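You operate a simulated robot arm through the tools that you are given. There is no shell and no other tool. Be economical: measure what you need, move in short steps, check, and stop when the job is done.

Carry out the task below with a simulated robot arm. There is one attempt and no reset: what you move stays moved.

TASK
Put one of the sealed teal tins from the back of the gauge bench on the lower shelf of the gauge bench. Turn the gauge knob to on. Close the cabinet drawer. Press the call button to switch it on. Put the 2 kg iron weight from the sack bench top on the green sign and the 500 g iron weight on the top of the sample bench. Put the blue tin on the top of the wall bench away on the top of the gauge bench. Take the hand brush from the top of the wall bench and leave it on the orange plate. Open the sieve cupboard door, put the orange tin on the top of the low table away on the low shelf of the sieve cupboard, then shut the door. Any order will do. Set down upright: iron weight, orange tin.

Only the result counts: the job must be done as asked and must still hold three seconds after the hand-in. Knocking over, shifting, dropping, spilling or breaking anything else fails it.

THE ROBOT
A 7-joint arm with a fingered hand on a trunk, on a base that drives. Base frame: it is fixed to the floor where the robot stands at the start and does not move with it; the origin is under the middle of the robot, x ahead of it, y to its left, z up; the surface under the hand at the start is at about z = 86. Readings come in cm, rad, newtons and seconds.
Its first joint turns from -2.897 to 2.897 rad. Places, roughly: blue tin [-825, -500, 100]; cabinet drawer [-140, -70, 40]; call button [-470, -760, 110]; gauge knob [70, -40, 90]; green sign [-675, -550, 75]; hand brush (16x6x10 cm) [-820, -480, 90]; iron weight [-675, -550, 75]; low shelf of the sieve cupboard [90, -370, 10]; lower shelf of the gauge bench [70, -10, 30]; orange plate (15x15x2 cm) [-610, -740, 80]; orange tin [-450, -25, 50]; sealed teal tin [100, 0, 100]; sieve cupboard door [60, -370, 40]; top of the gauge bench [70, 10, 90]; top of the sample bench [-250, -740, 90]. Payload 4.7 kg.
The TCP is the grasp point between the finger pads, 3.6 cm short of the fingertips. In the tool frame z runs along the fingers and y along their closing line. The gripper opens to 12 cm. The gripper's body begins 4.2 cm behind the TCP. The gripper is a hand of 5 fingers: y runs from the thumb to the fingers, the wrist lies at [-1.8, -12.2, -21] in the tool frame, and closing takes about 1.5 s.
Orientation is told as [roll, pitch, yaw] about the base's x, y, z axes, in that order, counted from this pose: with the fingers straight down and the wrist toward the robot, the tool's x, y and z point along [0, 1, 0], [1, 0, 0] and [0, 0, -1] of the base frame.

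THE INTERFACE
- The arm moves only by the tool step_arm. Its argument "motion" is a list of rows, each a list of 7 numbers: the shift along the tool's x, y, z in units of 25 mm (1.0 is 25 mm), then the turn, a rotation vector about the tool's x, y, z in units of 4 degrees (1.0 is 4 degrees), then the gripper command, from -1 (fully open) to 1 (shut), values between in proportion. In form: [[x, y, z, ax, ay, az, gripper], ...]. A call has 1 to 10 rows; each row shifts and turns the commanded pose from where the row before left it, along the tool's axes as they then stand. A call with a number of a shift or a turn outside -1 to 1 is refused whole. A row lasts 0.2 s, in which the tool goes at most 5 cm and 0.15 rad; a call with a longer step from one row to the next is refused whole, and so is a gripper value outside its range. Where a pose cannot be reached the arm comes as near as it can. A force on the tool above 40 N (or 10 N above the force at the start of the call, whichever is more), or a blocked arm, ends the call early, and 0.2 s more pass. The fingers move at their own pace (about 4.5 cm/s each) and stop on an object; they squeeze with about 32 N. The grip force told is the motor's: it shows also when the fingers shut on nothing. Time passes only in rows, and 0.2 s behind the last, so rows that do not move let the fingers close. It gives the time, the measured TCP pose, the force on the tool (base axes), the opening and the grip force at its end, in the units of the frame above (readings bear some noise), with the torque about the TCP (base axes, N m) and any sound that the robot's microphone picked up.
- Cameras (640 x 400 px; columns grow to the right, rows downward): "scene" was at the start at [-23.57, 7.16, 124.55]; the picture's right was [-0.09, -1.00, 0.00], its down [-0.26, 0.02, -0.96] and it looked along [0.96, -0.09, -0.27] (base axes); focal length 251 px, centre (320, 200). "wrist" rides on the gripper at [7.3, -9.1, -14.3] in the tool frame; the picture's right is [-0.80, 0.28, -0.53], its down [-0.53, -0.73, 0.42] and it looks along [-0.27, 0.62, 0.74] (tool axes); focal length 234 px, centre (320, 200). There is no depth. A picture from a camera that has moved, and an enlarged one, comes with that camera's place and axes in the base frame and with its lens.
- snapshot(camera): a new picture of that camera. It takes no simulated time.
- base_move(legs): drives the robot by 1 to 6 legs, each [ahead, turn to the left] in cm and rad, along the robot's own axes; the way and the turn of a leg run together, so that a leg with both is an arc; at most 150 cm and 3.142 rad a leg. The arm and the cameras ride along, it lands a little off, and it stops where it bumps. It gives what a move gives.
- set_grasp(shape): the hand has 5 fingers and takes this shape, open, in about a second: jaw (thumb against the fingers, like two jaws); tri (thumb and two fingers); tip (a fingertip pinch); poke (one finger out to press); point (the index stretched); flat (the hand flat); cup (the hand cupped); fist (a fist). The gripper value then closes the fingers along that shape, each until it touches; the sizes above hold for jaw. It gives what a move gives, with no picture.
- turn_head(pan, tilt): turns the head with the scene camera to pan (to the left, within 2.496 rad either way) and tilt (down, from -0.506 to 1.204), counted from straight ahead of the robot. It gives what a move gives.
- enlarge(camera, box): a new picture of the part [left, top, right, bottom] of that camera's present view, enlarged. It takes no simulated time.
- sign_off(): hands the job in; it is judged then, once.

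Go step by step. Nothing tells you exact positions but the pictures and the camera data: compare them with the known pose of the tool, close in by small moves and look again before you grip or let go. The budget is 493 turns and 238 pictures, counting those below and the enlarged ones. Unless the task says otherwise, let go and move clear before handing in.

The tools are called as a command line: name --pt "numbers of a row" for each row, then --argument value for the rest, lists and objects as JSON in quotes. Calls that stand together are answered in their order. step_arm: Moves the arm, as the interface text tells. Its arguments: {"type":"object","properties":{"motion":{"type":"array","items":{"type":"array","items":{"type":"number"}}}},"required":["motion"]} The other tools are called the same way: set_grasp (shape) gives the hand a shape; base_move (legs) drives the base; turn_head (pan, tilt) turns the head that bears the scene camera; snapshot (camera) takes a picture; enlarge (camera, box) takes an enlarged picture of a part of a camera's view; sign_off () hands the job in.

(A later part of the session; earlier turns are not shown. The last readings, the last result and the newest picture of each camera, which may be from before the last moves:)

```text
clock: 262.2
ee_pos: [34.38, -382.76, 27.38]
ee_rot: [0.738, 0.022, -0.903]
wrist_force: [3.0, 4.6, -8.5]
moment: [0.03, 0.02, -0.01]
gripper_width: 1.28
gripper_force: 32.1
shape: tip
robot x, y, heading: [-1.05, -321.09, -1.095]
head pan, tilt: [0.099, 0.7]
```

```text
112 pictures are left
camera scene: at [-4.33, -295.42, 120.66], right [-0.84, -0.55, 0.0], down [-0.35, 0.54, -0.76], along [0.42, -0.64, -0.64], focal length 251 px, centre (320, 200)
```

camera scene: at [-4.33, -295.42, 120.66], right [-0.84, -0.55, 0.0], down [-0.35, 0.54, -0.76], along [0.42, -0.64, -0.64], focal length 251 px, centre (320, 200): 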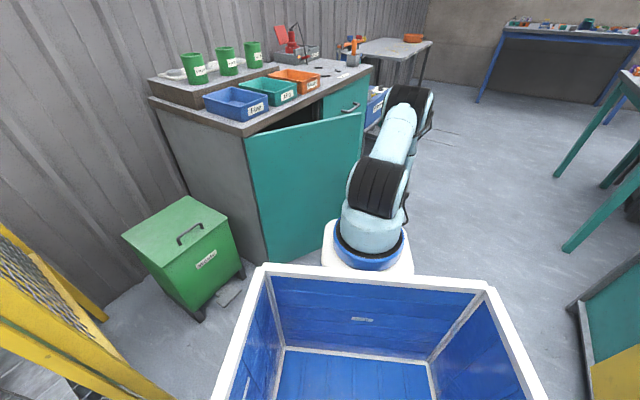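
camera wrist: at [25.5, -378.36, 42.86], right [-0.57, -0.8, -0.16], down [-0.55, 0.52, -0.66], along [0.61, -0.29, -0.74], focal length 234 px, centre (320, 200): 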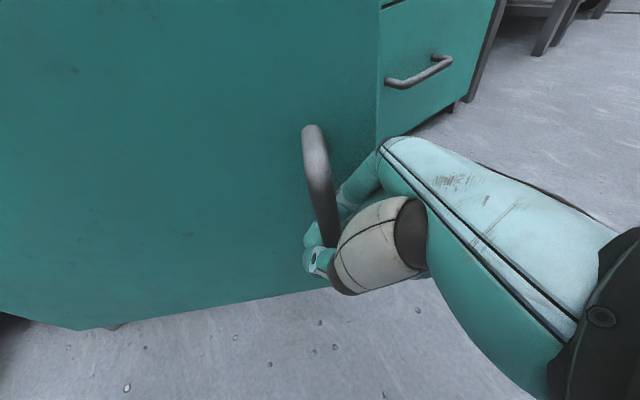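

step_arm --pt "-0.14 -0.974 -0.125 0 0 0 1" --pt "-0.14 -0.974 -0.125 0 0 0 1" --pt "-0.14 -0.974 -0.125 0 0 0 1" --pt "0 -0.99 0 0 0 0 1" --pt "0 -0.99 0 0 0 0 1" --pt "0 -0.99 0 0 0 0 1"

snapshot --camera "wrist"

snapshot --camera "scene"

```text
clock: 263.6
ee_pos: [24.14, -371.87, 27.52]
ee_rot: [0.737, 0.021, -0.902]
wrist_force: [0.2, -0.1, -0.4]
moment: [0.01, 0.05, 0.03]
gripper_width: 1.31
gripper_force: 31.7
shape: tip
robot x, y, heading: [-1.28, -321.12, -1.093]
head pan, tilt: [0.099, 0.7]
```

```text
111 pictures are left
camera wrist: at [15.29, -367.56, 43.16], right [-0.57, -0.8, -0.16], down [-0.55, 0.52, -0.66], along [0.61, -0.29, -0.74], focal length 234 px, centre (320, 200)
```

wrist: 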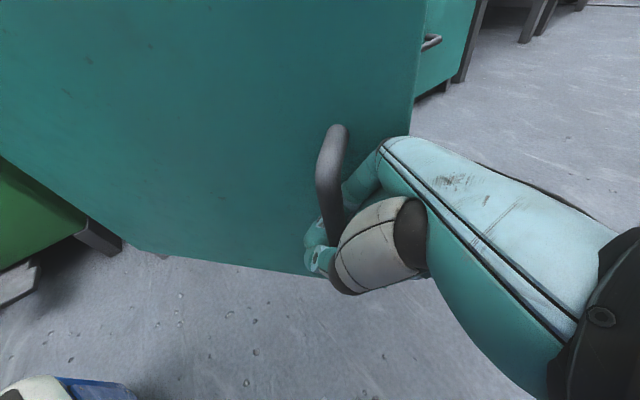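

```text
110 pictures are left
camera scene: at [-4.35, -295.41, 120.65], right [-0.84, -0.55, 0.0], down [-0.35, 0.54, -0.76], along [0.42, -0.64, -0.64], focal length 251 px, centre (320, 200)
```

scene: 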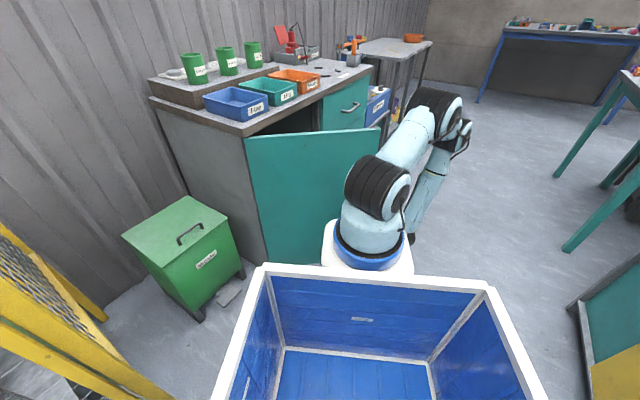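

Base reverse matches the arc tangent here; back up 13 cm while holding.

base_move --legs '[[-13, 0]]'

snapshot --camera "wrist"

```text
clock: 264.9
ee_pos: [18.53, -362.19, 27.66]
ee_rot: [0.732, 0.014, -0.911]
wrist_force: [1.4, -1.3, 4.2]
moment: [-0.36, -0.19, -0.44]
gripper_width: 1.51
gripper_force: 32.2
shape: tip
robot x, y, heading: [-6.39, -310.95, -1.095]
head pan, tilt: [0.099, 0.7]
stopped in leg 1: the force on the tool passed its limit at 43 N (the readings are from after the stop); the commanded pose is now the measured one
```

```text
109 pictures are left
camera wrist: at [9.85, -357.74, 43.21], right [-0.58, -0.8, -0.15], down [-0.54, 0.52, -0.66], along [0.61, -0.3, -0.74], focal length 234 px, centre (320, 200)
```

wrist: 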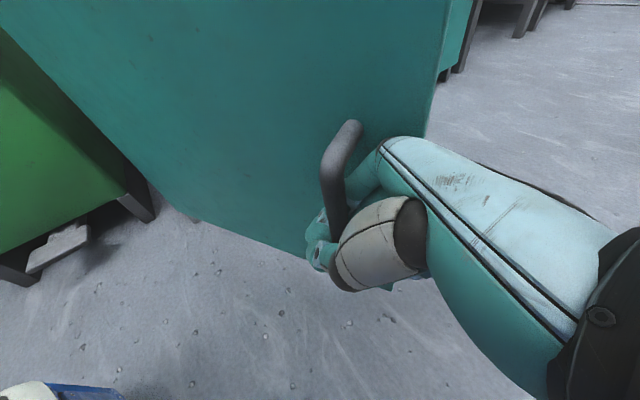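

step_arm --pt "0.2 -0.6 0.18 0 0 0 1" --pt "0.28 -0.85 0.25 0 0 0 1" --pt "0.33 -0.82 0.3 0 0 0 1" --pt "0.36 -0.79 0.33 0 0 0 1"

snapshot --camera "wrist"

snapshot --camera "scene"

```text
clock: 265.5
ee_pos: [17.35, -359.01, 27.61]
ee_rot: [0.722, 0.009, -0.918]
wrist_force: [2.5, -2.5, 4.8]
moment: [-0.94, -0.56, -1.21]
gripper_width: 1.7
gripper_force: 32.6
shape: tip
robot x, y, heading: [-6.13, -310.85, -1.103]
head pan, tilt: [0.099, 0.7]
stopped in row 3: the force on the tool passed its limit at 46 N (the readings are from after the stop); the commanded pose is now the measured one
```

```text
108 pictures are left
camera wrist: at [8.68, -354.29, 43.2], right [-0.59, -0.8, -0.14], down [-0.54, 0.52, -0.66], along [0.6, -0.31, -0.73], focal length 234 px, centre (320, 200)
```

wrist: 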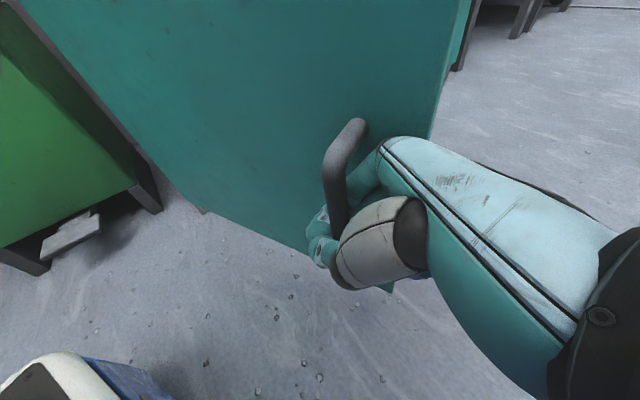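

```text
107 pictures are left
camera scene: at [-9.55, -285.13, 120.65], right [-0.84, -0.54, 0.0], down [-0.35, 0.54, -0.76], along [0.41, -0.64, -0.64], focal length 251 px, centre (320, 200)
```

scene: 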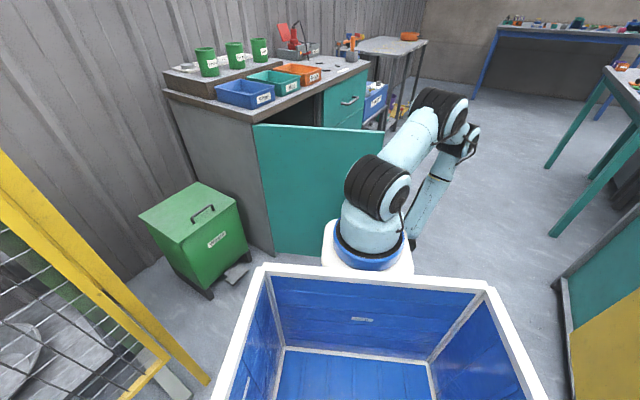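

Door is ~70° open. Release the bar and retreat.

step_arm --pt "0 0 0 0 0 0 0.1" --pt "0 0 0 0 0 0 0.1" --pt "0 0 0 0 0 0 0.1" --pt "0 0 0 0 0 0 0.1" --pt "0 0 0 0 0 0 0.1" --pt "-0.743 0 -0.669 0 0 0 0.1" --pt "-0.743 0 -0.669 0 0 0 0.1" --pt "-0.743 0 -0.669 0 0 0 0.1" --pt "-0.743 0 -0.669 0 0 0 0.1"

snapshot --camera "wrist"

snapshot --camera "scene"

```text
clock: 267.5
ee_pos: [9.46, -364.97, 27.71]
ee_rot: [0.724, 0.011, -0.916]
wrist_force: [-0.1, -0.6, -0.3]
moment: [-0.01, -0.01, 0.02]
gripper_width: 5.39
gripper_force: 0.1
shape: tip
robot x, y, heading: [-6.69, -311.41, -1.097]
head pan, tilt: [0.099, 0.7]
```

```text
106 pictures are left
camera wrist: at [0.75, -360.29, 43.2], right [-0.58, -0.8, -0.14], down [-0.54, 0.52, -0.66], along [0.6, -0.31, -0.74], focal length 234 px, centre (320, 200)
```

wrist: 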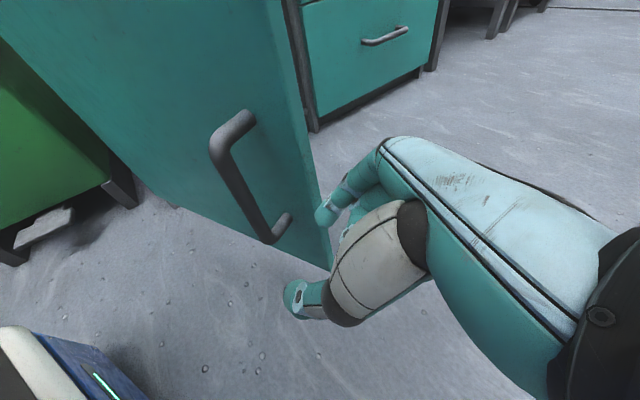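

```text
105 pictures are left
camera scene: at [-9.57, -285.14, 120.65], right [-0.84, -0.54, 0.0], down [-0.35, 0.54, -0.76], along [0.41, -0.64, -0.64], focal length 251 px, centre (320, 200)
```

scene: 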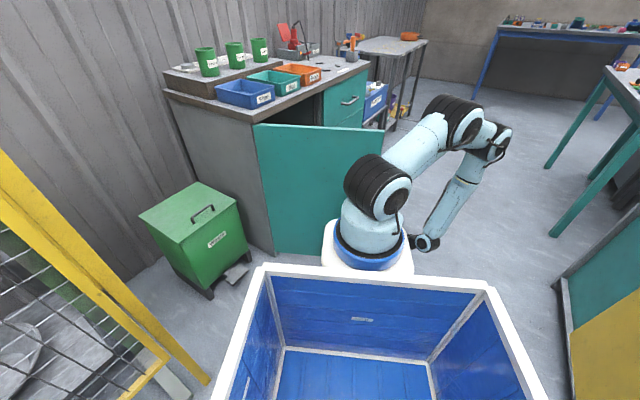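

Now raise and tuck the arm, then head for the low table to fetch the orange tin.

step_arm --pt "0.3 -0.2 -1 0 0 0 -0.5" --pt "0.3 -0.2 -1 0 0 0 -0.5" --pt "0.3 -0.2 -1 0 0 0 -0.5" --pt "0.6 0 -0.74 0 0 0 -0.5" --pt "0.6 0 -0.74 0 0 0 -0.5" --pt "0.6 0 -0.74 0 0 0 -0.5" --pt "0.6 0 -0.74 0 0 0 -0.5" --pt "0.6 0 -0.74 0 0 0 -0.5" --pt "0.6 0 -0.74 0 0 0 -0.5" --pt "0.6 0 -0.74 0 0 0 -0.5"

step_arm --pt "0.3 0 -0.8 0 -1 0 -0.5" --pt "0.3 0 -0.8 0 -1 0 -0.5" --pt "0.3 0 -0.8 0 -1 0 -0.5" --pt "0.3 0 -0.8 0 -1 0 -0.5" --pt "0.3 0 -0.8 0 -1 0 -0.5" --pt "0 0 -0.8 0 -1 0 -0.5" --pt "0 0 -0.8 0 -1 0 -0.5" --pt "0 0 -0.8 0 -1 0 -0.5" --pt "0 0 -0.8 0 -1 0 -0.5" --pt "0 0 -0.8 0 -1 0 -0.5"

snapshot --camera "scene"

```text
clock: 269.7
ee_pos: [5.48, -366.37, 51.63]
ee_rot: [0.726, 0.013, -0.916]
wrist_force: [0.4, -0.7, 0.8]
moment: [-0.02, -0.03, 0.0]
gripper_width: 8.94
gripper_force: 0.0
shape: tip
robot x, y, heading: [-6.07, -310.93, -1.099]
head pan, tilt: [0.099, 0.7]
```

```text
clock: 271.9
ee_pos: [1.76, -369.6, 71.59]
ee_rot: [0.028, 0.01, -0.918]
wrist_force: [0.5, 1.0, 0.7]
moment: [0.0, 0.02, 0.01]
gripper_width: 8.98
gripper_force: 0.0
shape: tip
robot x, y, heading: [-6.21, -311.1, -1.093]
head pan, tilt: [0.099, 0.7]
```

```text
104 pictures are left
camera scene: at [-9.56, -285.14, 120.65], right [-0.84, -0.54, 0.0], down [-0.35, 0.54, -0.76], along [0.41, -0.64, -0.64], focal length 251 px, centre (320, 200)
```

scene: 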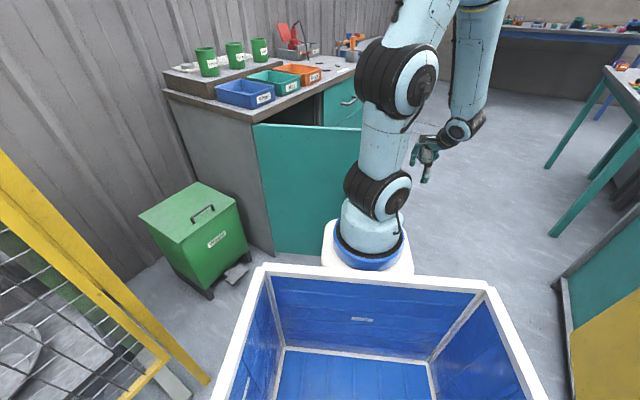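

step_arm --pt "0 -0.9 -1 0 0 0 -1" --pt "0 -0.9 -1 0 0 0 -1" --pt "0 -0.9 -1 0 0 0 -1" --pt "0 -0.9 -1 0 0 0 -1" --pt "0 -0.9 -1 0 0 0 -1" --pt "0 -0.9 -1 0 0 0 -1" --pt "0 -0.9 -1 0 0 0 -1" --pt "0 0 -1 0 0 0 -1" --pt "0 0 -1 0 0 0 -1"

base_move --legs '[[0, -0.48], [-150, 0], [0, -1.5708]]'

turn_head --pan -0.3 --tilt 0.2

snapshot --camera "scene"

```text
clock: 273.9
ee_pos: [-8.02, -357.47, 94.17]
ee_rot: [0.026, 0.01, -0.915]
wrist_force: [0.4, -0.3, 0.8]
moment: [-0.03, -0.03, -0.01]
gripper_width: 11.97
gripper_force: 0.1
shape: tip
robot x, y, heading: [-6.27, -310.8, -1.098]
head pan, tilt: [0.099, 0.7]
```

```text
clock: 286.5
ee_pos: [-46.13, -138.23, 94.15]
ee_rot: [0.026, 0.011, -2.965]
wrist_force: [0.4, -0.2, 0.0]
moment: [-0.02, 0.04, 0.0]
gripper_width: 11.95
gripper_force: 0.1
shape: tip
robot x, y, heading: [-5.45, -161.23, 3.14]
head pan, tilt: [0.099, 0.7]
```

```text
clock: 287.5
ee_pos: [-46.17, -138.39, 94.11]
ee_rot: [0.027, 0.012, -2.962]
wrist_force: [-0.2, 0.1, 0.6]
moment: [-0.01, -0.01, -0.01]
gripper_width: 11.98
gripper_force: 0.0
shape: tip
robot x, y, heading: [-5.68, -160.81, 3.137]
head pan, tilt: [-0.3, 0.201]
```

```text
103 pictures are left
camera scene: at [18.6, -166.5, 125.18], right [0.3, 0.95, 0.0], down [0.19, -0.06, -0.98], along [-0.94, 0.29, -0.2], focal length 251 px, centre (320, 200)
```

scene: 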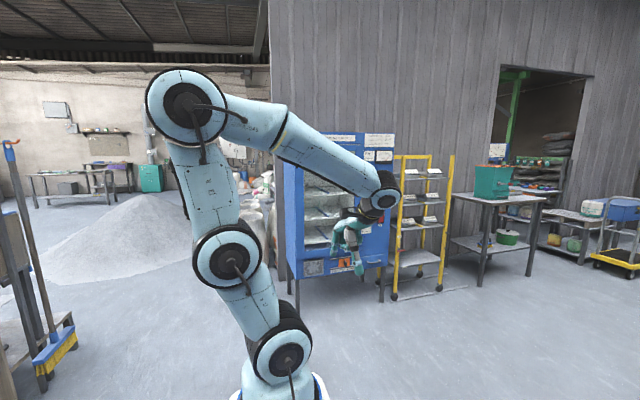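

base_move --legs '[[120, 0]]'

turn_head --pan -0.4 --tilt 0.3

snapshot --camera "scene"

```text
clock: 291.9
ee_pos: [-135.43, -138.37, 94.18]
ee_rot: [0.024, 0.029, -2.969]
wrist_force: [55.1, -11.6, 16.7]
moment: [1.7, 4.68, -2.49]
gripper_width: 11.99
gripper_force: 0.2
shape: tip
robot x, y, heading: [-95.68, -160.95, 3.137]
head pan, tilt: [-0.3, 0.201]
stopped in leg 1: the force on the tool passed its limit at 223 N (the readings are from after the stop); the commanded pose is now the measured one
```

```text
clock: 292.5
ee_pos: [-135.28, -138.28, 94.16]
ee_rot: [0.024, 0.028, -2.97]
wrist_force: [76.8, -14.4, 22.2]
moment: [2.2, 6.49, -3.55]
gripper_width: 11.96
gripper_force: 0.1
shape: tip
robot x, y, heading: [-95.65, -161.01, 3.138]
head pan, tilt: [-0.4, 0.3]
```

```text
102 pictures are left
camera scene: at [-70.91, -165.61, 124.19], right [0.39, 0.92, 0.0], down [0.27, -0.12, -0.96], along [-0.88, 0.38, -0.29], focal length 251 px, centre (320, 200)
```

scene: 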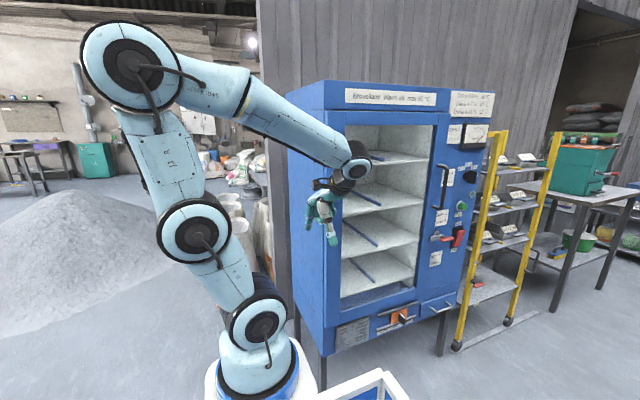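

The hand bumped the cabinet's side. Back off and swing the hand to the left side before passing.

base_move --legs '[[-12, 0]]'

step_arm --pt "1 0 0 0 0 0 -1" --pt "1 0 0 0 0 0 -1" --pt "1 0 0 0 0 0 -1" --pt "1 0 0 0 0 0 -1" --pt "1 0 0 0 0 0 -1" --pt "1 0 0 0 0 0 -1" --pt "1 0 0 0 0 0 -1" --pt "1 0 0 0 0 0 -1" --pt "1 0 0 0 0 0 -1" --pt "1 0 0 0 0 0 -1"

turn_head --pan -0.2 --tilt 0.5

snapshot --camera "scene"

```text
clock: 293.8
ee_pos: [-123.54, -138.31, 94.06]
ee_rot: [0.027, 0.03, -2.968]
wrist_force: [-0.5, 0.0, -0.2]
moment: [-0.03, -0.03, -0.01]
gripper_width: 11.98
gripper_force: 0.1
shape: tip
robot x, y, heading: [-83.92, -161.19, 3.136]
head pan, tilt: [-0.4, 0.3]
```

```text
clock: 296.0
ee_pos: [-119.19, -163.02, 94.84]
ee_rot: [0.026, 0.029, -2.966]
wrist_force: [0.3, -0.1, 0.3]
moment: [-0.03, 0.03, -0.01]
gripper_width: 11.98
gripper_force: 0.0
shape: tip
robot x, y, heading: [-83.96, -161.12, 3.137]
head pan, tilt: [-0.4, 0.3]
```

```text
clock: 296.7
ee_pos: [-119.34, -162.86, 94.68]
ee_rot: [0.027, 0.03, -2.969]
wrist_force: [0.2, 0.2, 0.3]
moment: [-0.02, -0.01, -0.06]
gripper_width: 11.96
gripper_force: 0.1
shape: tip
robot x, y, heading: [-84.0, -161.19, 3.143]
head pan, tilt: [-0.201, 0.499]
```

```text
101 pictures are left
camera scene: at [-59.4, -167.37, 122.43], right [0.2, 0.98, 0.0], down [0.47, -0.1, -0.88], along [-0.86, 0.18, -0.48], focal length 251 px, centre (320, 200)
```

scene: 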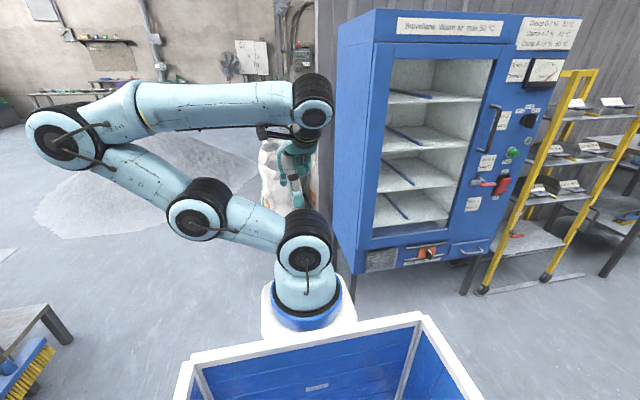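

Cabinet, a sack and the gravel pile narrow the way; I'll shift to the middle and look at the gap.

base_move --legs '[[0, 0.5], [55, 0]]'

turn_head --pan -0.75 --tilt 0.45

snapshot --camera "scene"

```text
clock: 301.3
ee_pos: [-161.86, -206.24, 94.82]
ee_rot: [0.028, 0.028, -2.46]
wrist_force: [-0.1, 0.3, 0.4]
moment: [0.01, 0.02, 0.01]
gripper_width: 12.0
gripper_force: 0.1
shape: tip
robot x, y, heading: [-131.25, -187.36, -2.636]
head pan, tilt: [-0.201, 0.499]
```

```text
clock: 302.2
ee_pos: [-161.85, -206.41, 94.72]
ee_rot: [0.026, 0.03, -2.46]
wrist_force: [-0.3, 0.1, -0.1]
moment: [-0.03, -0.04, -0.03]
gripper_width: 11.98
gripper_force: 0.1
shape: tip
robot x, y, heading: [-131.51, -187.5, -2.642]
head pan, tilt: [-0.75, 0.45]
```

```text
100 pictures are left
camera scene: at [-107.54, -176.26, 122.87], right [0.24, 0.97, 0.0], down [0.42, -0.11, -0.9], along [-0.87, 0.22, -0.44], focal length 251 px, centre (320, 200)
```

scene: 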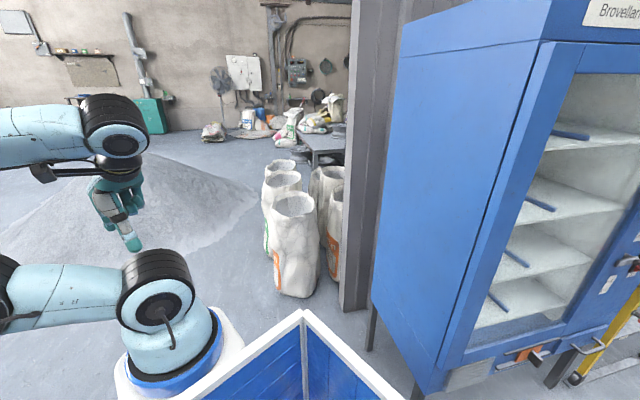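

turn_head --pan 0.65 --tilt 0.5

snapshot --camera "scene"

```text
clock: 303.8
ee_pos: [-161.75, -206.35, 94.74]
ee_rot: [0.026, 0.03, -2.46]
wrist_force: [0.3, 1.1, -0.1]
moment: [-0.01, 0.0, 0.01]
gripper_width: 11.98
gripper_force: 0.1
shape: tip
robot x, y, heading: [-131.83, -187.63, -2.636]
head pan, tilt: [0.649, 0.499]
```

```text
99 pictures are left
camera scene: at [-102.33, -186.82, 122.42], right [-0.91, 0.41, 0.0], down [0.19, 0.44, -0.88], along [-0.36, -0.8, -0.48], focal length 251 px, centre (320, 200)
```

scene: 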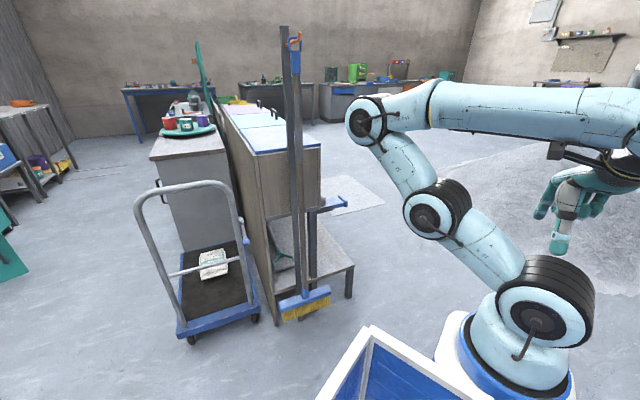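

Path is clear: round the south of the pile. Driving in stages.

base_move --legs '[[0, 0.508], [84, 0], [84, 0], [0, 0.208], [117, 0], [0, -1.22]]'

turn_head --pan -0.6 --tilt 0.35

snapshot --camera "scene"

```text
clock: 307.6
ee_pos: [-165.95, -246.84, 94.65]
ee_rot: [0.031, 0.028, -1.929]
wrist_force: [-0.4, 0.7, -0.3]
moment: [0.02, 0.0, -0.01]
gripper_width: 11.97
gripper_force: 0.1
shape: tip
robot x, y, heading: [-149.12, -215.4, -2.122]
head pan, tilt: [0.649, 0.499]
stopped in leg 2: the robot was blocked; the commanded pose is now the measured one
```

```text
clock: 309.0
ee_pos: [-165.89, -246.94, 94.79]
ee_rot: [0.029, 0.025, -1.929]
wrist_force: [0.2, 0.2, -0.2]
moment: [0.0, 0.02, 0.01]
gripper_width: 11.97
gripper_force: 0.1
shape: tip
robot x, y, heading: [-148.96, -215.22, -2.12]
head pan, tilt: [-0.6, 0.351]
```

```text
98 pictures are left
camera scene: at [-133.25, -195.13, 123.75], right [-0.41, 0.91, 0.0], down [0.31, 0.14, -0.94], along [-0.86, -0.38, -0.34], focal length 251 px, centre (320, 200)
```

scene: 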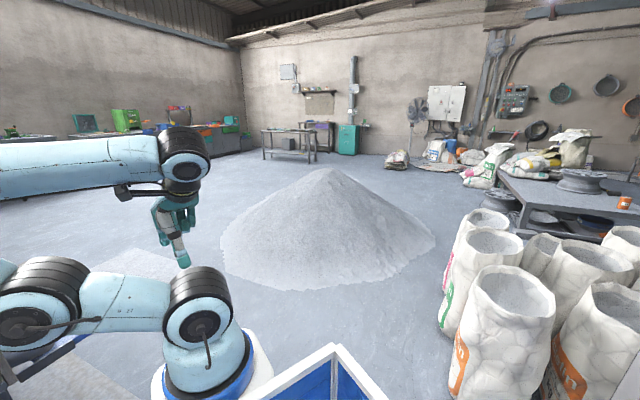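

enlarge --camera "scene" --box '[380, 100, 640, 260]'

```text
2.46 times, centred on (510, 180) of scene
camera zoom: at [-133.25, -195.13, 123.75], right [-0.41, 0.91, 0.0], down [0.31, 0.14, -0.94], along [-0.86, -0.38, -0.34], focal length 619 px, centre (-148, 249)
```

zoom: 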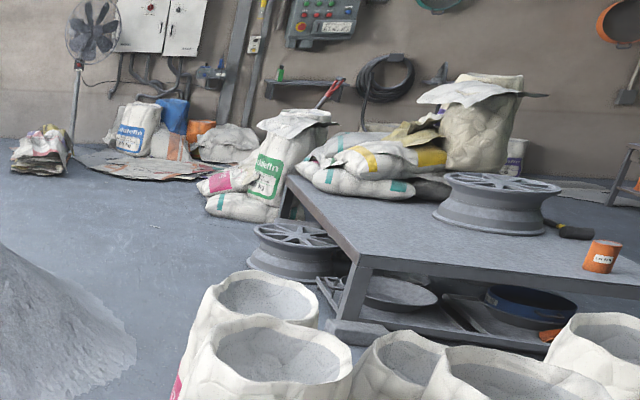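

The orange tin sits on the low table near (−429, −36); I must go round the pile by the south. Drive carefully.

base_move --legs '[[-12, 0], [0, -0.496], [68, 0], [0, 0.873], [140, 0], [65, 0]]'

```text
clock: 327.0
ee_pos: [-240.44, -476.48, 94.67]
ee_rot: [0.029, 0.03, -1.545]
wrist_force: [-0.6, -0.1, 0.5]
moment: [-0.01, -0.02, -0.01]
gripper_width: 12.03
gripper_force: 0.1
shape: tip
robot x, y, heading: [-236.24, -440.3, -1.738]
head pan, tilt: [-0.6, 0.351]
```

base_move --legs '[[0, -1.4], [125, 0], [87, 0]]'

turn_head --pan -0.9 --tilt 0.3

snapshot --camera "scene"

```text
clock: 340.9
ee_pos: [-483.55, -445.47, 94.78]
ee_rot: [0.027, 0.025, -2.935]
wrist_force: [0.3, -0.2, -0.5]
moment: [-0.03, -0.02, 0.01]
gripper_width: 11.99
gripper_force: 0.0
shape: tip
robot x, y, heading: [-447.87, -442.9, -3.126]
head pan, tilt: [-0.6, 0.351]
```

```text
clock: 341.7
ee_pos: [-483.53, -445.48, 94.7]
ee_rot: [0.026, 0.024, -2.934]
wrist_force: [-1.0, 0.6, 0.3]
moment: [0.01, 0.01, -0.01]
gripper_width: 12.01
gripper_force: 0.0
shape: tip
robot x, y, heading: [-447.85, -443.15, -3.127]
head pan, tilt: [-0.901, 0.3]
```

```text
96 pictures are left
camera scene: at [-420.63, -443.13, 124.26], right [0.77, 0.64, 0.0], down [0.19, -0.23, -0.96], along [-0.61, 0.74, -0.3], focal length 251 px, centre (320, 200)
```

scene: 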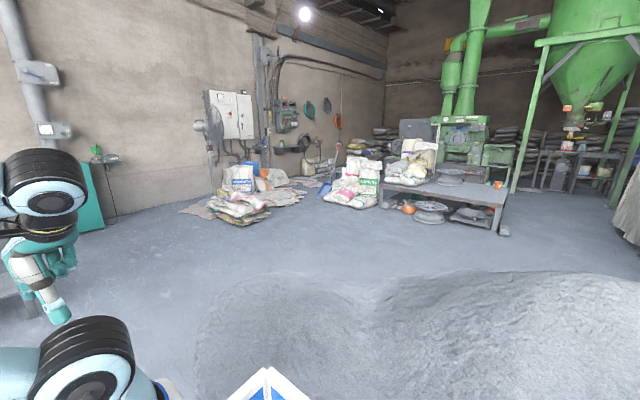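

turn_head --pan -0.75 --tilt 0.75

snapshot --camera "scene"

```text
clock: 342.6
ee_pos: [-483.45, -445.45, 94.79]
ee_rot: [0.028, 0.024, -2.934]
wrist_force: [0.4, -0.1, -0.1]
moment: [0.0, 0.05, 0.01]
gripper_width: 12.02
gripper_force: 0.0
shape: tip
robot x, y, heading: [-447.88, -443.0, -3.12]
head pan, tilt: [-0.75, 0.75]
```

```text
95 pictures are left
camera scene: at [-420.86, -444.79, 120.23], right [0.67, 0.74, 0.0], down [0.51, -0.46, -0.73], along [-0.54, 0.49, -0.68], focal length 251 px, centre (320, 200)
```

scene: 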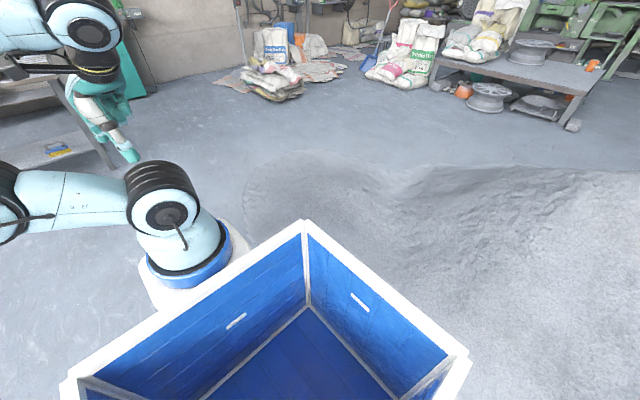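

The dark patch is only the pile's shadow. Continue around the west side and come up toward the table.

base_move --legs '[[0, -1.072], [100, 0], [65, 0], [0, -0.946], [121, 0], [0, -0.55]]'

turn_head --pan -0.05 --tilt 0.5

snapshot --camera "scene"

```text
clock: 348.6
ee_pos: [-491.16, -364.79, 94.16]
ee_rot: [-0.054, -0.018, 2.126]
wrist_force: [-46.1, 192.6, 285.9]
moment: [-28.82, -5.17, -1.18]
gripper_width: 12.01
gripper_force: 0.1
shape: tip
robot x, y, heading: [-476.04, -392.93, 2.085]
head pan, tilt: [-0.75, 0.75]
stopped in leg 2: the force on the tool passed its limit at 68 N (the readings are from after the stop); the commanded pose is now the measured one
```

```text
clock: 349.6
ee_pos: [-491.38, -364.89, 94.21]
ee_rot: [-0.049, -0.02, 2.129]
wrist_force: [-48.6, 199.0, 300.5]
moment: [-29.91, -5.59, -1.41]
gripper_width: 11.97
gripper_force: 0.0
shape: tip
robot x, y, heading: [-476.16, -392.43, 2.083]
head pan, tilt: [-0.051, 0.499]
```

```text
94 pictures are left
camera scene: at [-467.33, -423.24, 122.57], right [0.9, 0.44, 0.0], down [0.19, -0.39, -0.9], along [-0.4, 0.81, -0.43], focal length 251 px, centre (320, 200)
```

scene: 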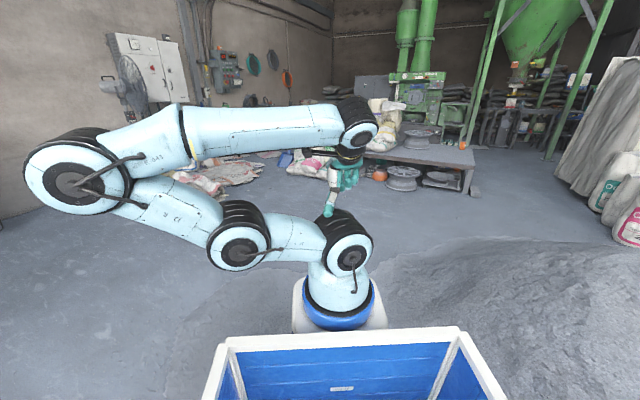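

The hand is pressing on its own arm; extend it forward a little to relieve.

step_arm --pt "0 0.6 0 0 0 0 -1" --pt "0 0.6 0 0 0 0 -1" --pt "0 0.8 0 0 0 0 -1" --pt "0 0.8 0 0 0 0 -1" --pt "0 0.8 0 0 0 0 -1" --pt "0 0.8 0 0 0 0 -1"

```text
clock: 350.0
ee_pos: [-489.11, -363.59, 91.31]
ee_rot: [-0.021, 0.087, 2.033]
wrist_force: [113.0, -88.3, 307.6]
moment: [-27.89, 5.84, 12.84]
gripper_width: 12.01
gripper_force: 0.0
shape: tip
out of reach, approached as far as the arm can: row 1
robot x, y, heading: [-476.33, -393.1, 2.084]
head pan, tilt: [-0.051, 0.499]
stopped in row 1: the arm was blocked; the commanded pose is now the measured one
```

step_arm --pt "0 0 -0.6 0 0 0 -1" --pt "0 0 -0.6 0 0 0 -1" --pt "0 0 -0.8 0 0 0 -1" --pt "0 0 -0.8 0 0 0 -1" --pt "0 0 -0.8 0 0 0 -1"

snapshot --camera "scene"

```text
clock: 350.3
ee_pos: [-487.47, -361.98, 89.02]
ee_rot: [-0.032, 0.177, 2.027]
wrist_force: [146.6, -71.7, 285.0]
moment: [-25.99, 17.41, 18.04]
gripper_width: 12.0
gripper_force: 0.0
shape: tip
robot x, y, heading: [-475.93, -393.21, 2.079]
head pan, tilt: [-0.051, 0.499]
stopped in row 1: the arm was blocked; the commanded pose is now the measured one
```

```text
93 pictures are left
camera scene: at [-467.3, -423.29, 122.58], right [0.9, 0.44, 0.0], down [0.19, -0.39, -0.9], along [-0.4, 0.81, -0.43], focal length 251 px, centre (320, 200)
```

scene: 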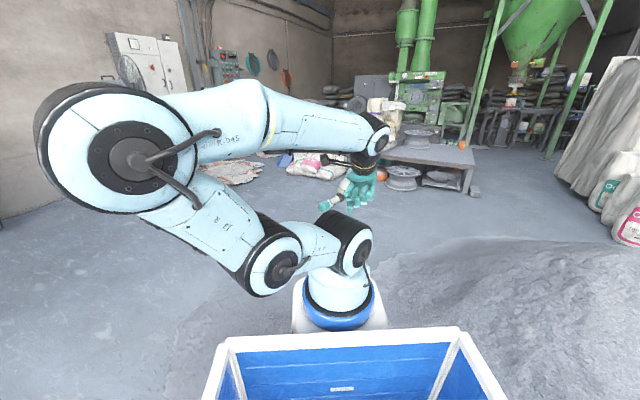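

step_arm --pt "-0.7 0.3 0 0 0 0 -1" --pt "-0.7 0.3 0 0 0 0 -1" --pt "-0.8 0.3 0 0 0 0 -1" --pt "-0.8 0.3 0 0 0 0 -1" --pt "-0.8 0.3 0 0 0 0 -1"

step_arm --pt "-0.7 0.3 0 0 0 0 -1" --pt "-0.7 0.3 0 0 0 0 -1" --pt "-0.8 0.3 0 0 0 0 -1" --pt "-0.8 0.3 0 0 0 0 -1" --pt "-0.8 0.3 0 0 0 0 -1"

snapshot --camera "scene"

```text
clock: 350.6
ee_pos: [-486.96, -359.63, 84.75]
ee_rot: [-0.014, 0.269, 2.034]
wrist_force: [2.1, 0.3, 2.3]
moment: [0.07, 0.03, 0.07]
gripper_width: 11.98
gripper_force: 0.1
shape: tip
robot x, y, heading: [-476.2, -392.82, 2.082]
head pan, tilt: [-0.051, 0.499]
stopped in row 1: the arm was blocked; the commanded pose is now the measured one
```

```text
clock: 351.0
ee_pos: [-488.01, -356.51, 80.99]
ee_rot: [0.014, 0.327, 2.054]
wrist_force: [2.9, 0.7, 7.7]
moment: [0.23, 0.23, 0.05]
gripper_width: 12.0
gripper_force: 0.0
shape: tip
robot x, y, heading: [-475.74, -393.01, 2.085]
head pan, tilt: [-0.051, 0.499]
stopped in row 1: the arm was blocked; the commanded pose is now the measured one
```

```text
92 pictures are left
camera scene: at [-466.95, -423.4, 122.56], right [0.9, 0.44, -0.01], down [0.19, -0.39, -0.9], along [-0.4, 0.81, -0.43], focal length 251 px, centre (320, 200)
```

scene: 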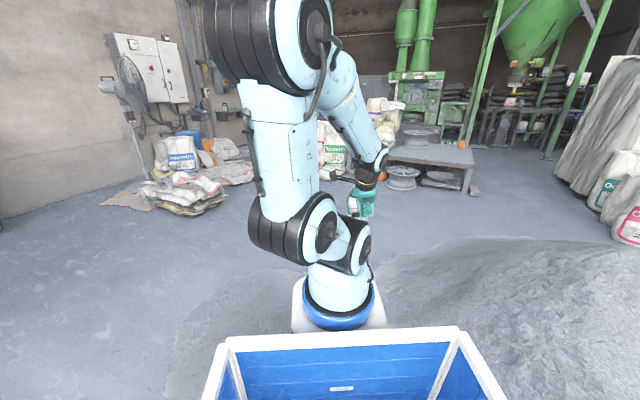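

step_arm --pt "0 0.3 -0.3 -0.6 0 0 -1" --pt "0 0.3 -0.3 -0.6 0 0 -1" --pt "0 0.4 -0.3 -0.6 0 0 -1" --pt "0 0.4 -0.3 -0.6 0 0 -1" --pt "0 0.4 -0.3 -0.6 0 0 -1" --pt "0 0.4 -0.3 -0.6 0 0 -1" --pt "0 0.4 -0.3 -0.6 0 0 -1" --pt "0 0.4 -0.3 -0.5 0 0 -1"

snapshot --camera "scene"

```text
clock: 351.3
ee_pos: [-490.28, -353.54, 77.24]
ee_rot: [0.025, 0.36, 2.065]
wrist_force: [10.3, -5.2, 9.2]
moment: [0.66, 0.73, -0.2]
gripper_width: 12.01
gripper_force: 0.1
shape: tip
robot x, y, heading: [-475.41, -393.41, 2.08]
head pan, tilt: [-0.051, 0.499]
stopped in row 1: the arm was blocked; the commanded pose is now the measured one
```

```text
91 pictures are left
camera scene: at [-466.73, -423.65, 122.48], right [0.9, 0.44, -0.01], down [0.18, -0.39, -0.9], along [-0.4, 0.81, -0.43], focal length 251 px, centre (320, 200)
```

scene: 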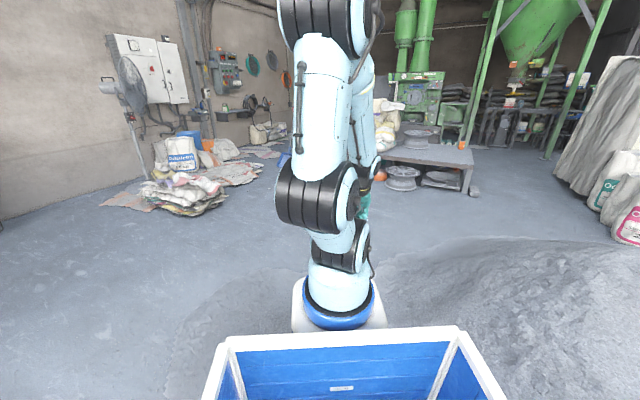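

step_arm --pt "0 0.2 -0.2 0 0 0 -1" --pt "0 0.2 -0.2 0 0 0 -1" --pt "0 0.3 -0.3 0 0 0 -1" --pt "0 0.3 -0.3 0 0 0 -1"

step_arm --pt "0 0.2 -0.2 0 0 0 -1" --pt "0 0.2 -0.2 0 0 0 -1" --pt "0 0.3 -0.3 0 0 0 -1" --pt "0 0.3 -0.3 0 0 0 -1"

snapshot --camera "scene"

```text
clock: 351.6
ee_pos: [-493.02, -350.69, 73.23]
ee_rot: [0.037, 0.397, 2.038]
wrist_force: [4.4, -5.0, 14.3]
moment: [0.9, 0.29, -0.13]
gripper_width: 11.96
gripper_force: 0.1
shape: tip
out of reach, approached as far as the arm can: row 1
robot x, y, heading: [-475.18, -393.64, 2.086]
head pan, tilt: [-0.051, 0.499]
stopped in row 1: the arm was blocked; the commanded pose is now the measured one
```

```text
clock: 352.0
ee_pos: [-495.01, -347.68, 68.98]
ee_rot: [0.031, 0.448, 2.038]
wrist_force: [2.3, -1.0, 12.1]
moment: [0.63, 0.23, -0.07]
gripper_width: 11.97
gripper_force: 0.1
shape: tip
robot x, y, heading: [-475.49, -393.31, 2.085]
head pan, tilt: [-0.051, 0.499]
stopped in row 1: the arm was blocked; the commanded pose is now the measured one
```

```text
90 pictures are left
camera scene: at [-466.83, -423.8, 122.44], right [0.9, 0.45, 0.0], down [0.19, -0.38, -0.9], along [-0.4, 0.81, -0.43], focal length 251 px, centre (320, 200)
```

scene: 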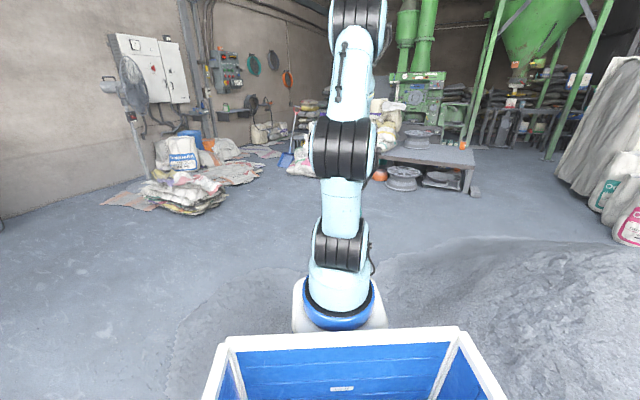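

step_arm --pt "0 0 0 0 0 0 -1" --pt "0 0 0 0 0 0 -1"

step_arm --pt "0 0.2 -0.3 0 0 0 -1" --pt "0 0.2 -0.3 0 0 0 -1" --pt "0 0.3 -0.3 0 0 0 -1" --pt "0 0.3 -0.3 0 0 0 -1"

step_arm --pt "0 0.2 -0.3 0 0 0 -1" --pt "0 0.2 -0.3 0 0 0 -1" --pt "0 0.3 -0.3 0 0 0 -1" --pt "0 0.3 -0.3 0 0 0 -1"

```text
clock: 352.3
ee_pos: [-497.03, -345.05, 64.39]
ee_rot: [0.029, 0.502, 2.035]
wrist_force: [0.3, 2.2, 2.8]
moment: [0.0, 0.05, -0.02]
gripper_width: 11.96
gripper_force: 0.0
shape: tip
robot x, y, heading: [-475.24, -393.49, 2.081]
head pan, tilt: [-0.051, 0.499]
stopped in row 1: the arm was blocked; the commanded pose is now the measured one
```

```text
clock: 352.6
ee_pos: [-498.79, -342.02, 60.55]
ee_rot: [0.03, 0.536, 2.019]
wrist_force: [0.1, 0.9, 2.3]
moment: [0.06, 0.04, 0.0]
gripper_width: 11.97
gripper_force: 0.1
shape: tip
robot x, y, heading: [-475.46, -393.59, 2.084]
head pan, tilt: [-0.051, 0.499]
stopped in row 1: the arm was blocked; the commanded pose is now the measured one
```

```text
clock: 352.9
ee_pos: [-500.63, -339.18, 56.34]
ee_rot: [0.034, 0.572, 1.987]
wrist_force: [-0.7, 1.5, 2.7]
moment: [0.06, 0.02, -0.01]
gripper_width: 12.0
gripper_force: 0.1
shape: tip
robot x, y, heading: [-475.65, -393.95, 2.09]
head pan, tilt: [-0.051, 0.499]
stopped in row 1: the arm was blocked; the commanded pose is now the measured one
```

step_arm --pt "0 0 -1 0 0 0 -1"

snapshot --camera "scene"

```text
clock: 353.3
ee_pos: [-502.14, -336.97, 52.35]
ee_rot: [0.037, 0.621, 1.949]
wrist_force: [-0.3, 2.8, 1.8]
moment: [-0.06, -0.01, 0.04]
gripper_width: 11.97
gripper_force: 0.0
shape: tip
robot x, y, heading: [-475.31, -394.2, 2.09]
head pan, tilt: [-0.051, 0.499]
stopped in row 1: the arm was blocked; the commanded pose is now the measured one
```

```text
89 pictures are left
camera scene: at [-466.85, -423.88, 122.46], right [0.89, 0.45, 0.0], down [0.19, -0.39, -0.9], along [-0.4, 0.81, -0.43], focal length 251 px, centre (320, 200)
```

scene: 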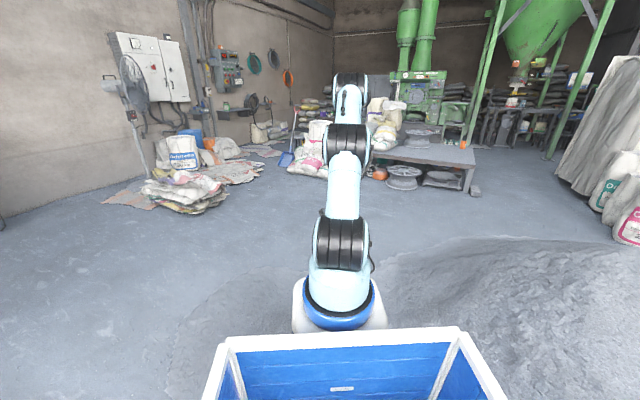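

turn_head --pan 0 --tilt 0.5

turn_head --pan -0.1 --tilt 0.5

```text
clock: 353.9
ee_pos: [-502.14, -336.91, 52.23]
ee_rot: [0.036, 0.625, 1.948]
wrist_force: [-0.1, -1.3, 0.1]
moment: [-0.05, -0.03, -0.01]
gripper_width: 11.98
gripper_force: 0.0
shape: tip
robot x, y, heading: [-475.26, -393.52, 2.084]
head pan, tilt: [0.0, 0.499]
```

```text
clock: 354.6
ee_pos: [-502.16, -336.94, 52.33]
ee_rot: [0.037, 0.625, 1.947]
wrist_force: [-0.1, -0.2, -0.2]
moment: [-0.01, 0.01, -0.01]
gripper_width: 12.0
gripper_force: 0.0
shape: tip
robot x, y, heading: [-475.33, -393.36, 2.085]
head pan, tilt: [-0.099, 0.499]
```

step_arm --pt "0 0 0 -1 0 0 -1" --pt "0 0 0 -1 0 0 -1"

step_arm --pt "0 0 0 -1 0 0 -1" --pt "0 0 0 -1 0 0 -1"

step_arm --pt "0 0 0 -1 0 0 -1" --pt "0 0 0 -1 0 0 -1"

```text
clock: 354.9
ee_pos: [-503.36, -333.75, 49.18]
ee_rot: [0.027, 0.59, 2.014]
wrist_force: [0.6, 0.5, 3.0]
moment: [0.15, 0.07, -0.02]
gripper_width: 11.99
gripper_force: 0.1
shape: tip
robot x, y, heading: [-475.63, -393.69, 2.085]
head pan, tilt: [-0.099, 0.499]
stopped in row 1: the arm was blocked; the commanded pose is now the measured one
```

```text
clock: 355.2
ee_pos: [-505.03, -330.34, 46.52]
ee_rot: [0.023, 0.555, 2.027]
wrist_force: [2.5, -1.8, 4.0]
moment: [0.31, 0.11, -0.02]
gripper_width: 11.95
gripper_force: 0.0
shape: tip
robot x, y, heading: [-475.02, -393.56, 2.084]
head pan, tilt: [-0.099, 0.499]
stopped in row 1: the arm was blocked; the commanded pose is now the measured one
```

```text
clock: 355.6
ee_pos: [-506.69, -326.61, 44.64]
ee_rot: [0.017, 0.505, 2.027]
wrist_force: [3.0, -4.1, 2.9]
moment: [0.46, 0.21, -0.07]
gripper_width: 11.98
gripper_force: 0.0
shape: tip
robot x, y, heading: [-475.27, -394.19, 2.087]
head pan, tilt: [-0.099, 0.499]
stopped in row 1: the arm was blocked; the commanded pose is now the measured one
```

step_arm --pt "0 -0.3 -0.5 -1 0 0 -1" --pt "0 -0.3 -0.5 -1 0 0 -1"

step_arm --pt "0 -0.3 -0.5 -1 0 0 -1" --pt "0 -0.3 -0.5 -1 0 0 -1"

step_arm --pt "0 -0.3 -0.5 -1 0 0 -1" --pt "0 -0.3 -0.5 -1 0 0 -1"

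snapshot --camera "scene"

```text
clock: 355.9
ee_pos: [-508.15, -323.54, 43.09]
ee_rot: [0.015, 0.465, 2.023]
wrist_force: [2.4, -2.7, 4.0]
moment: [0.4, 0.15, -0.03]
gripper_width: 11.94
gripper_force: 0.1
shape: tip
robot x, y, heading: [-475.11, -393.77, 2.086]
head pan, tilt: [-0.099, 0.499]
stopped in row 1: the arm was blocked; the commanded pose is now the measured one
```

```text
clock: 356.2
ee_pos: [-509.14, -321.6, 40.87]
ee_rot: [0.011, 0.441, 2.025]
wrist_force: [1.4, -1.5, 4.6]
moment: [0.32, 0.1, -0.06]
gripper_width: 11.97
gripper_force: 0.1
shape: tip
robot x, y, heading: [-475.1, -394.33, 2.083]
head pan, tilt: [-0.099, 0.499]
stopped in row 1: the arm was blocked; the commanded pose is now the measured one
```

```text
clock: 356.6
ee_pos: [-509.72, -320.44, 38.21]
ee_rot: [0.007, 0.431, 2.023]
wrist_force: [1.5, -1.4, 6.0]
moment: [0.35, 0.11, -0.06]
gripper_width: 11.98
gripper_force: 0.1
shape: tip
robot x, y, heading: [-475.23, -394.45, 2.09]
head pan, tilt: [-0.099, 0.499]
stopped in row 1: the arm was blocked; the commanded pose is now the measured one
```

```text
88 pictures are left
camera scene: at [-466.25, -424.0, 122.48], right [0.92, 0.4, -0.01], down [0.17, -0.4, -0.9], along [-0.37, 0.82, -0.43], focal length 251 px, centre (320, 200)
```

scene: 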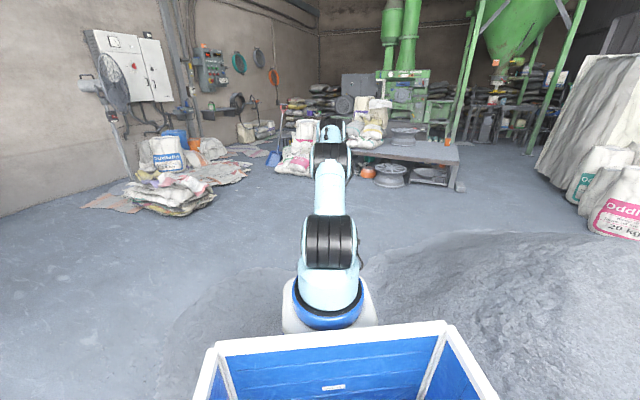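

step_arm --pt "0 -1 -1 0 0 0 -1"

step_arm --pt "0 1 -1 0 0 0 -1"

snapshot --camera "wrist"

```text
clock: 356.9
ee_pos: [-509.91, -320.1, 36.11]
ee_rot: [0.006, 0.447, 2.024]
wrist_force: [-0.5, 0.9, 6.9]
moment: [0.15, -0.04, 0.04]
gripper_width: 11.98
gripper_force: 0.1
shape: tip
robot x, y, heading: [-475.07, -394.27, 2.085]
head pan, tilt: [-0.099, 0.499]
stopped in row 1: the arm was blocked; the commanded pose is now the measured one
```

```text
clock: 357.2
ee_pos: [-508.81, -323.34, 29.33]
ee_rot: [0.022, 0.539, 2.032]
wrist_force: [-1.5, 5.6, 9.5]
moment: [-0.13, -0.16, 0.07]
gripper_width: 11.97
gripper_force: 0.0
shape: tip
out of reach, approached as far as the arm can: row 1
robot x, y, heading: [-474.87, -394.32, 2.085]
head pan, tilt: [-0.099, 0.499]
stopped in row 1: the arm was blocked; the commanded pose is now the measured one
```

```text
87 pictures are left
camera wrist: at [-514.81, -326.76, 46.33], right [0.51, 0.81, 0.29], down [0.85, -0.53, 0.0], along [0.16, 0.25, -0.96], focal length 234 px, centre (320, 200)
```

wrist: 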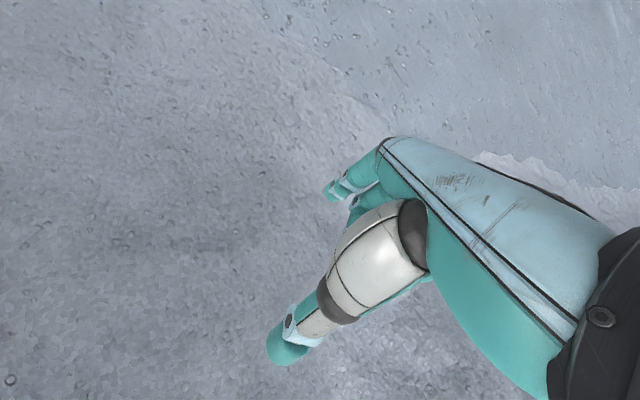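

step_arm --pt "0.3 0 0 0 0 0 -1"

turn_head --pan 0 --tilt 0.95

snapshot --camera "scene"

```text
clock: 357.6
ee_pos: [-509.24, -324.23, 28.81]
ee_rot: [0.024, 0.549, 2.035]
wrist_force: [1.0, -0.3, 0.4]
moment: [0.01, 0.0, -0.01]
gripper_width: 11.98
gripper_force: 0.1
shape: tip
robot x, y, heading: [-474.82, -394.11, 2.088]
head pan, tilt: [-0.099, 0.499]
```

```text
clock: 358.5
ee_pos: [-509.32, -324.18, 29.07]
ee_rot: [0.025, 0.549, 2.034]
wrist_force: [0.1, 0.3, -0.5]
moment: [0.01, -0.02, -0.03]
gripper_width: 11.99
gripper_force: 0.0
shape: tip
robot x, y, heading: [-474.99, -394.74, 2.083]
head pan, tilt: [0.0, 0.949]
```

```text
86 pictures are left
camera scene: at [-466.4, -425.62, 118.75], right [0.87, 0.49, 0.0], down [0.39, -0.68, -0.62], along [-0.31, 0.54, -0.78], focal length 251 px, centre (320, 200)
```

scene: 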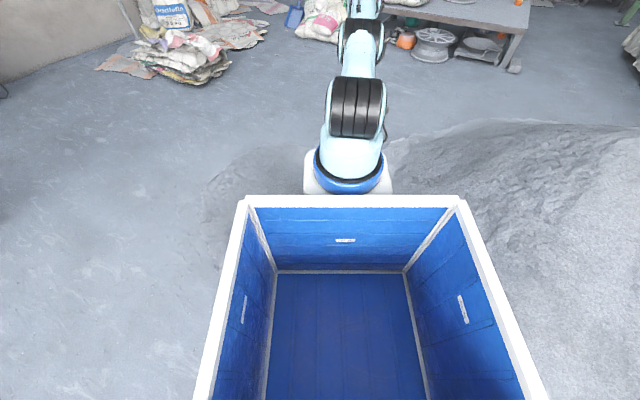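

The arm has settled. Raise gently now.

step_arm --pt "0 0 -0.5 0 0 0 -1" --pt "0 0 -0.5 0 0 0 -1" --pt "0 0 -0.5 -0.5 0 0 -1" --pt "0 0 -0.5 -0.5 0 0 -1" --pt "0 0 -0.5 -0.5 0 0 -1"

step_arm --pt "0 0 -0.7 -0.7 0 0 -1" --pt "0 0 -0.7 -0.7 0 0 -1" --pt "0 0 -0.7 -0.7 0 0 -1" --pt "0 0 -0.7 -0.7 0 0 -1" --pt "0 0 -0.7 -0.7 0 0 -1" --pt "0 0 -0.7 -0.7 0 0 -1" --pt "0 0 -0.7 -0.7 0 0 -1" --pt "0 0 -0.7 -0.7 0 0 -1"

```text
clock: 359.0
ee_pos: [-511.06, -322.1, 25.81]
ee_rot: [0.054, 0.6, 1.868]
wrist_force: [-0.8, 2.0, 6.3]
moment: [0.16, -0.05, 0.06]
gripper_width: 11.98
gripper_force: 0.0
shape: tip
robot x, y, heading: [-474.47, -394.48, 2.086]
head pan, tilt: [0.0, 0.949]
stopped in row 2: the arm was blocked; the commanded pose is now the measured one
```

```text
clock: 359.4
ee_pos: [-511.67, -321.67, 21.27]
ee_rot: [0.066, 0.623, 1.855]
wrist_force: [-0.8, 1.4, 6.0]
moment: [0.16, -0.05, 0.02]
gripper_width: 11.97
gripper_force: 0.0
shape: tip
robot x, y, heading: [-474.92, -395.05, 2.083]
head pan, tilt: [0.0, 0.949]
stopped in row 1: the arm was blocked; the commanded pose is now the measured one
```

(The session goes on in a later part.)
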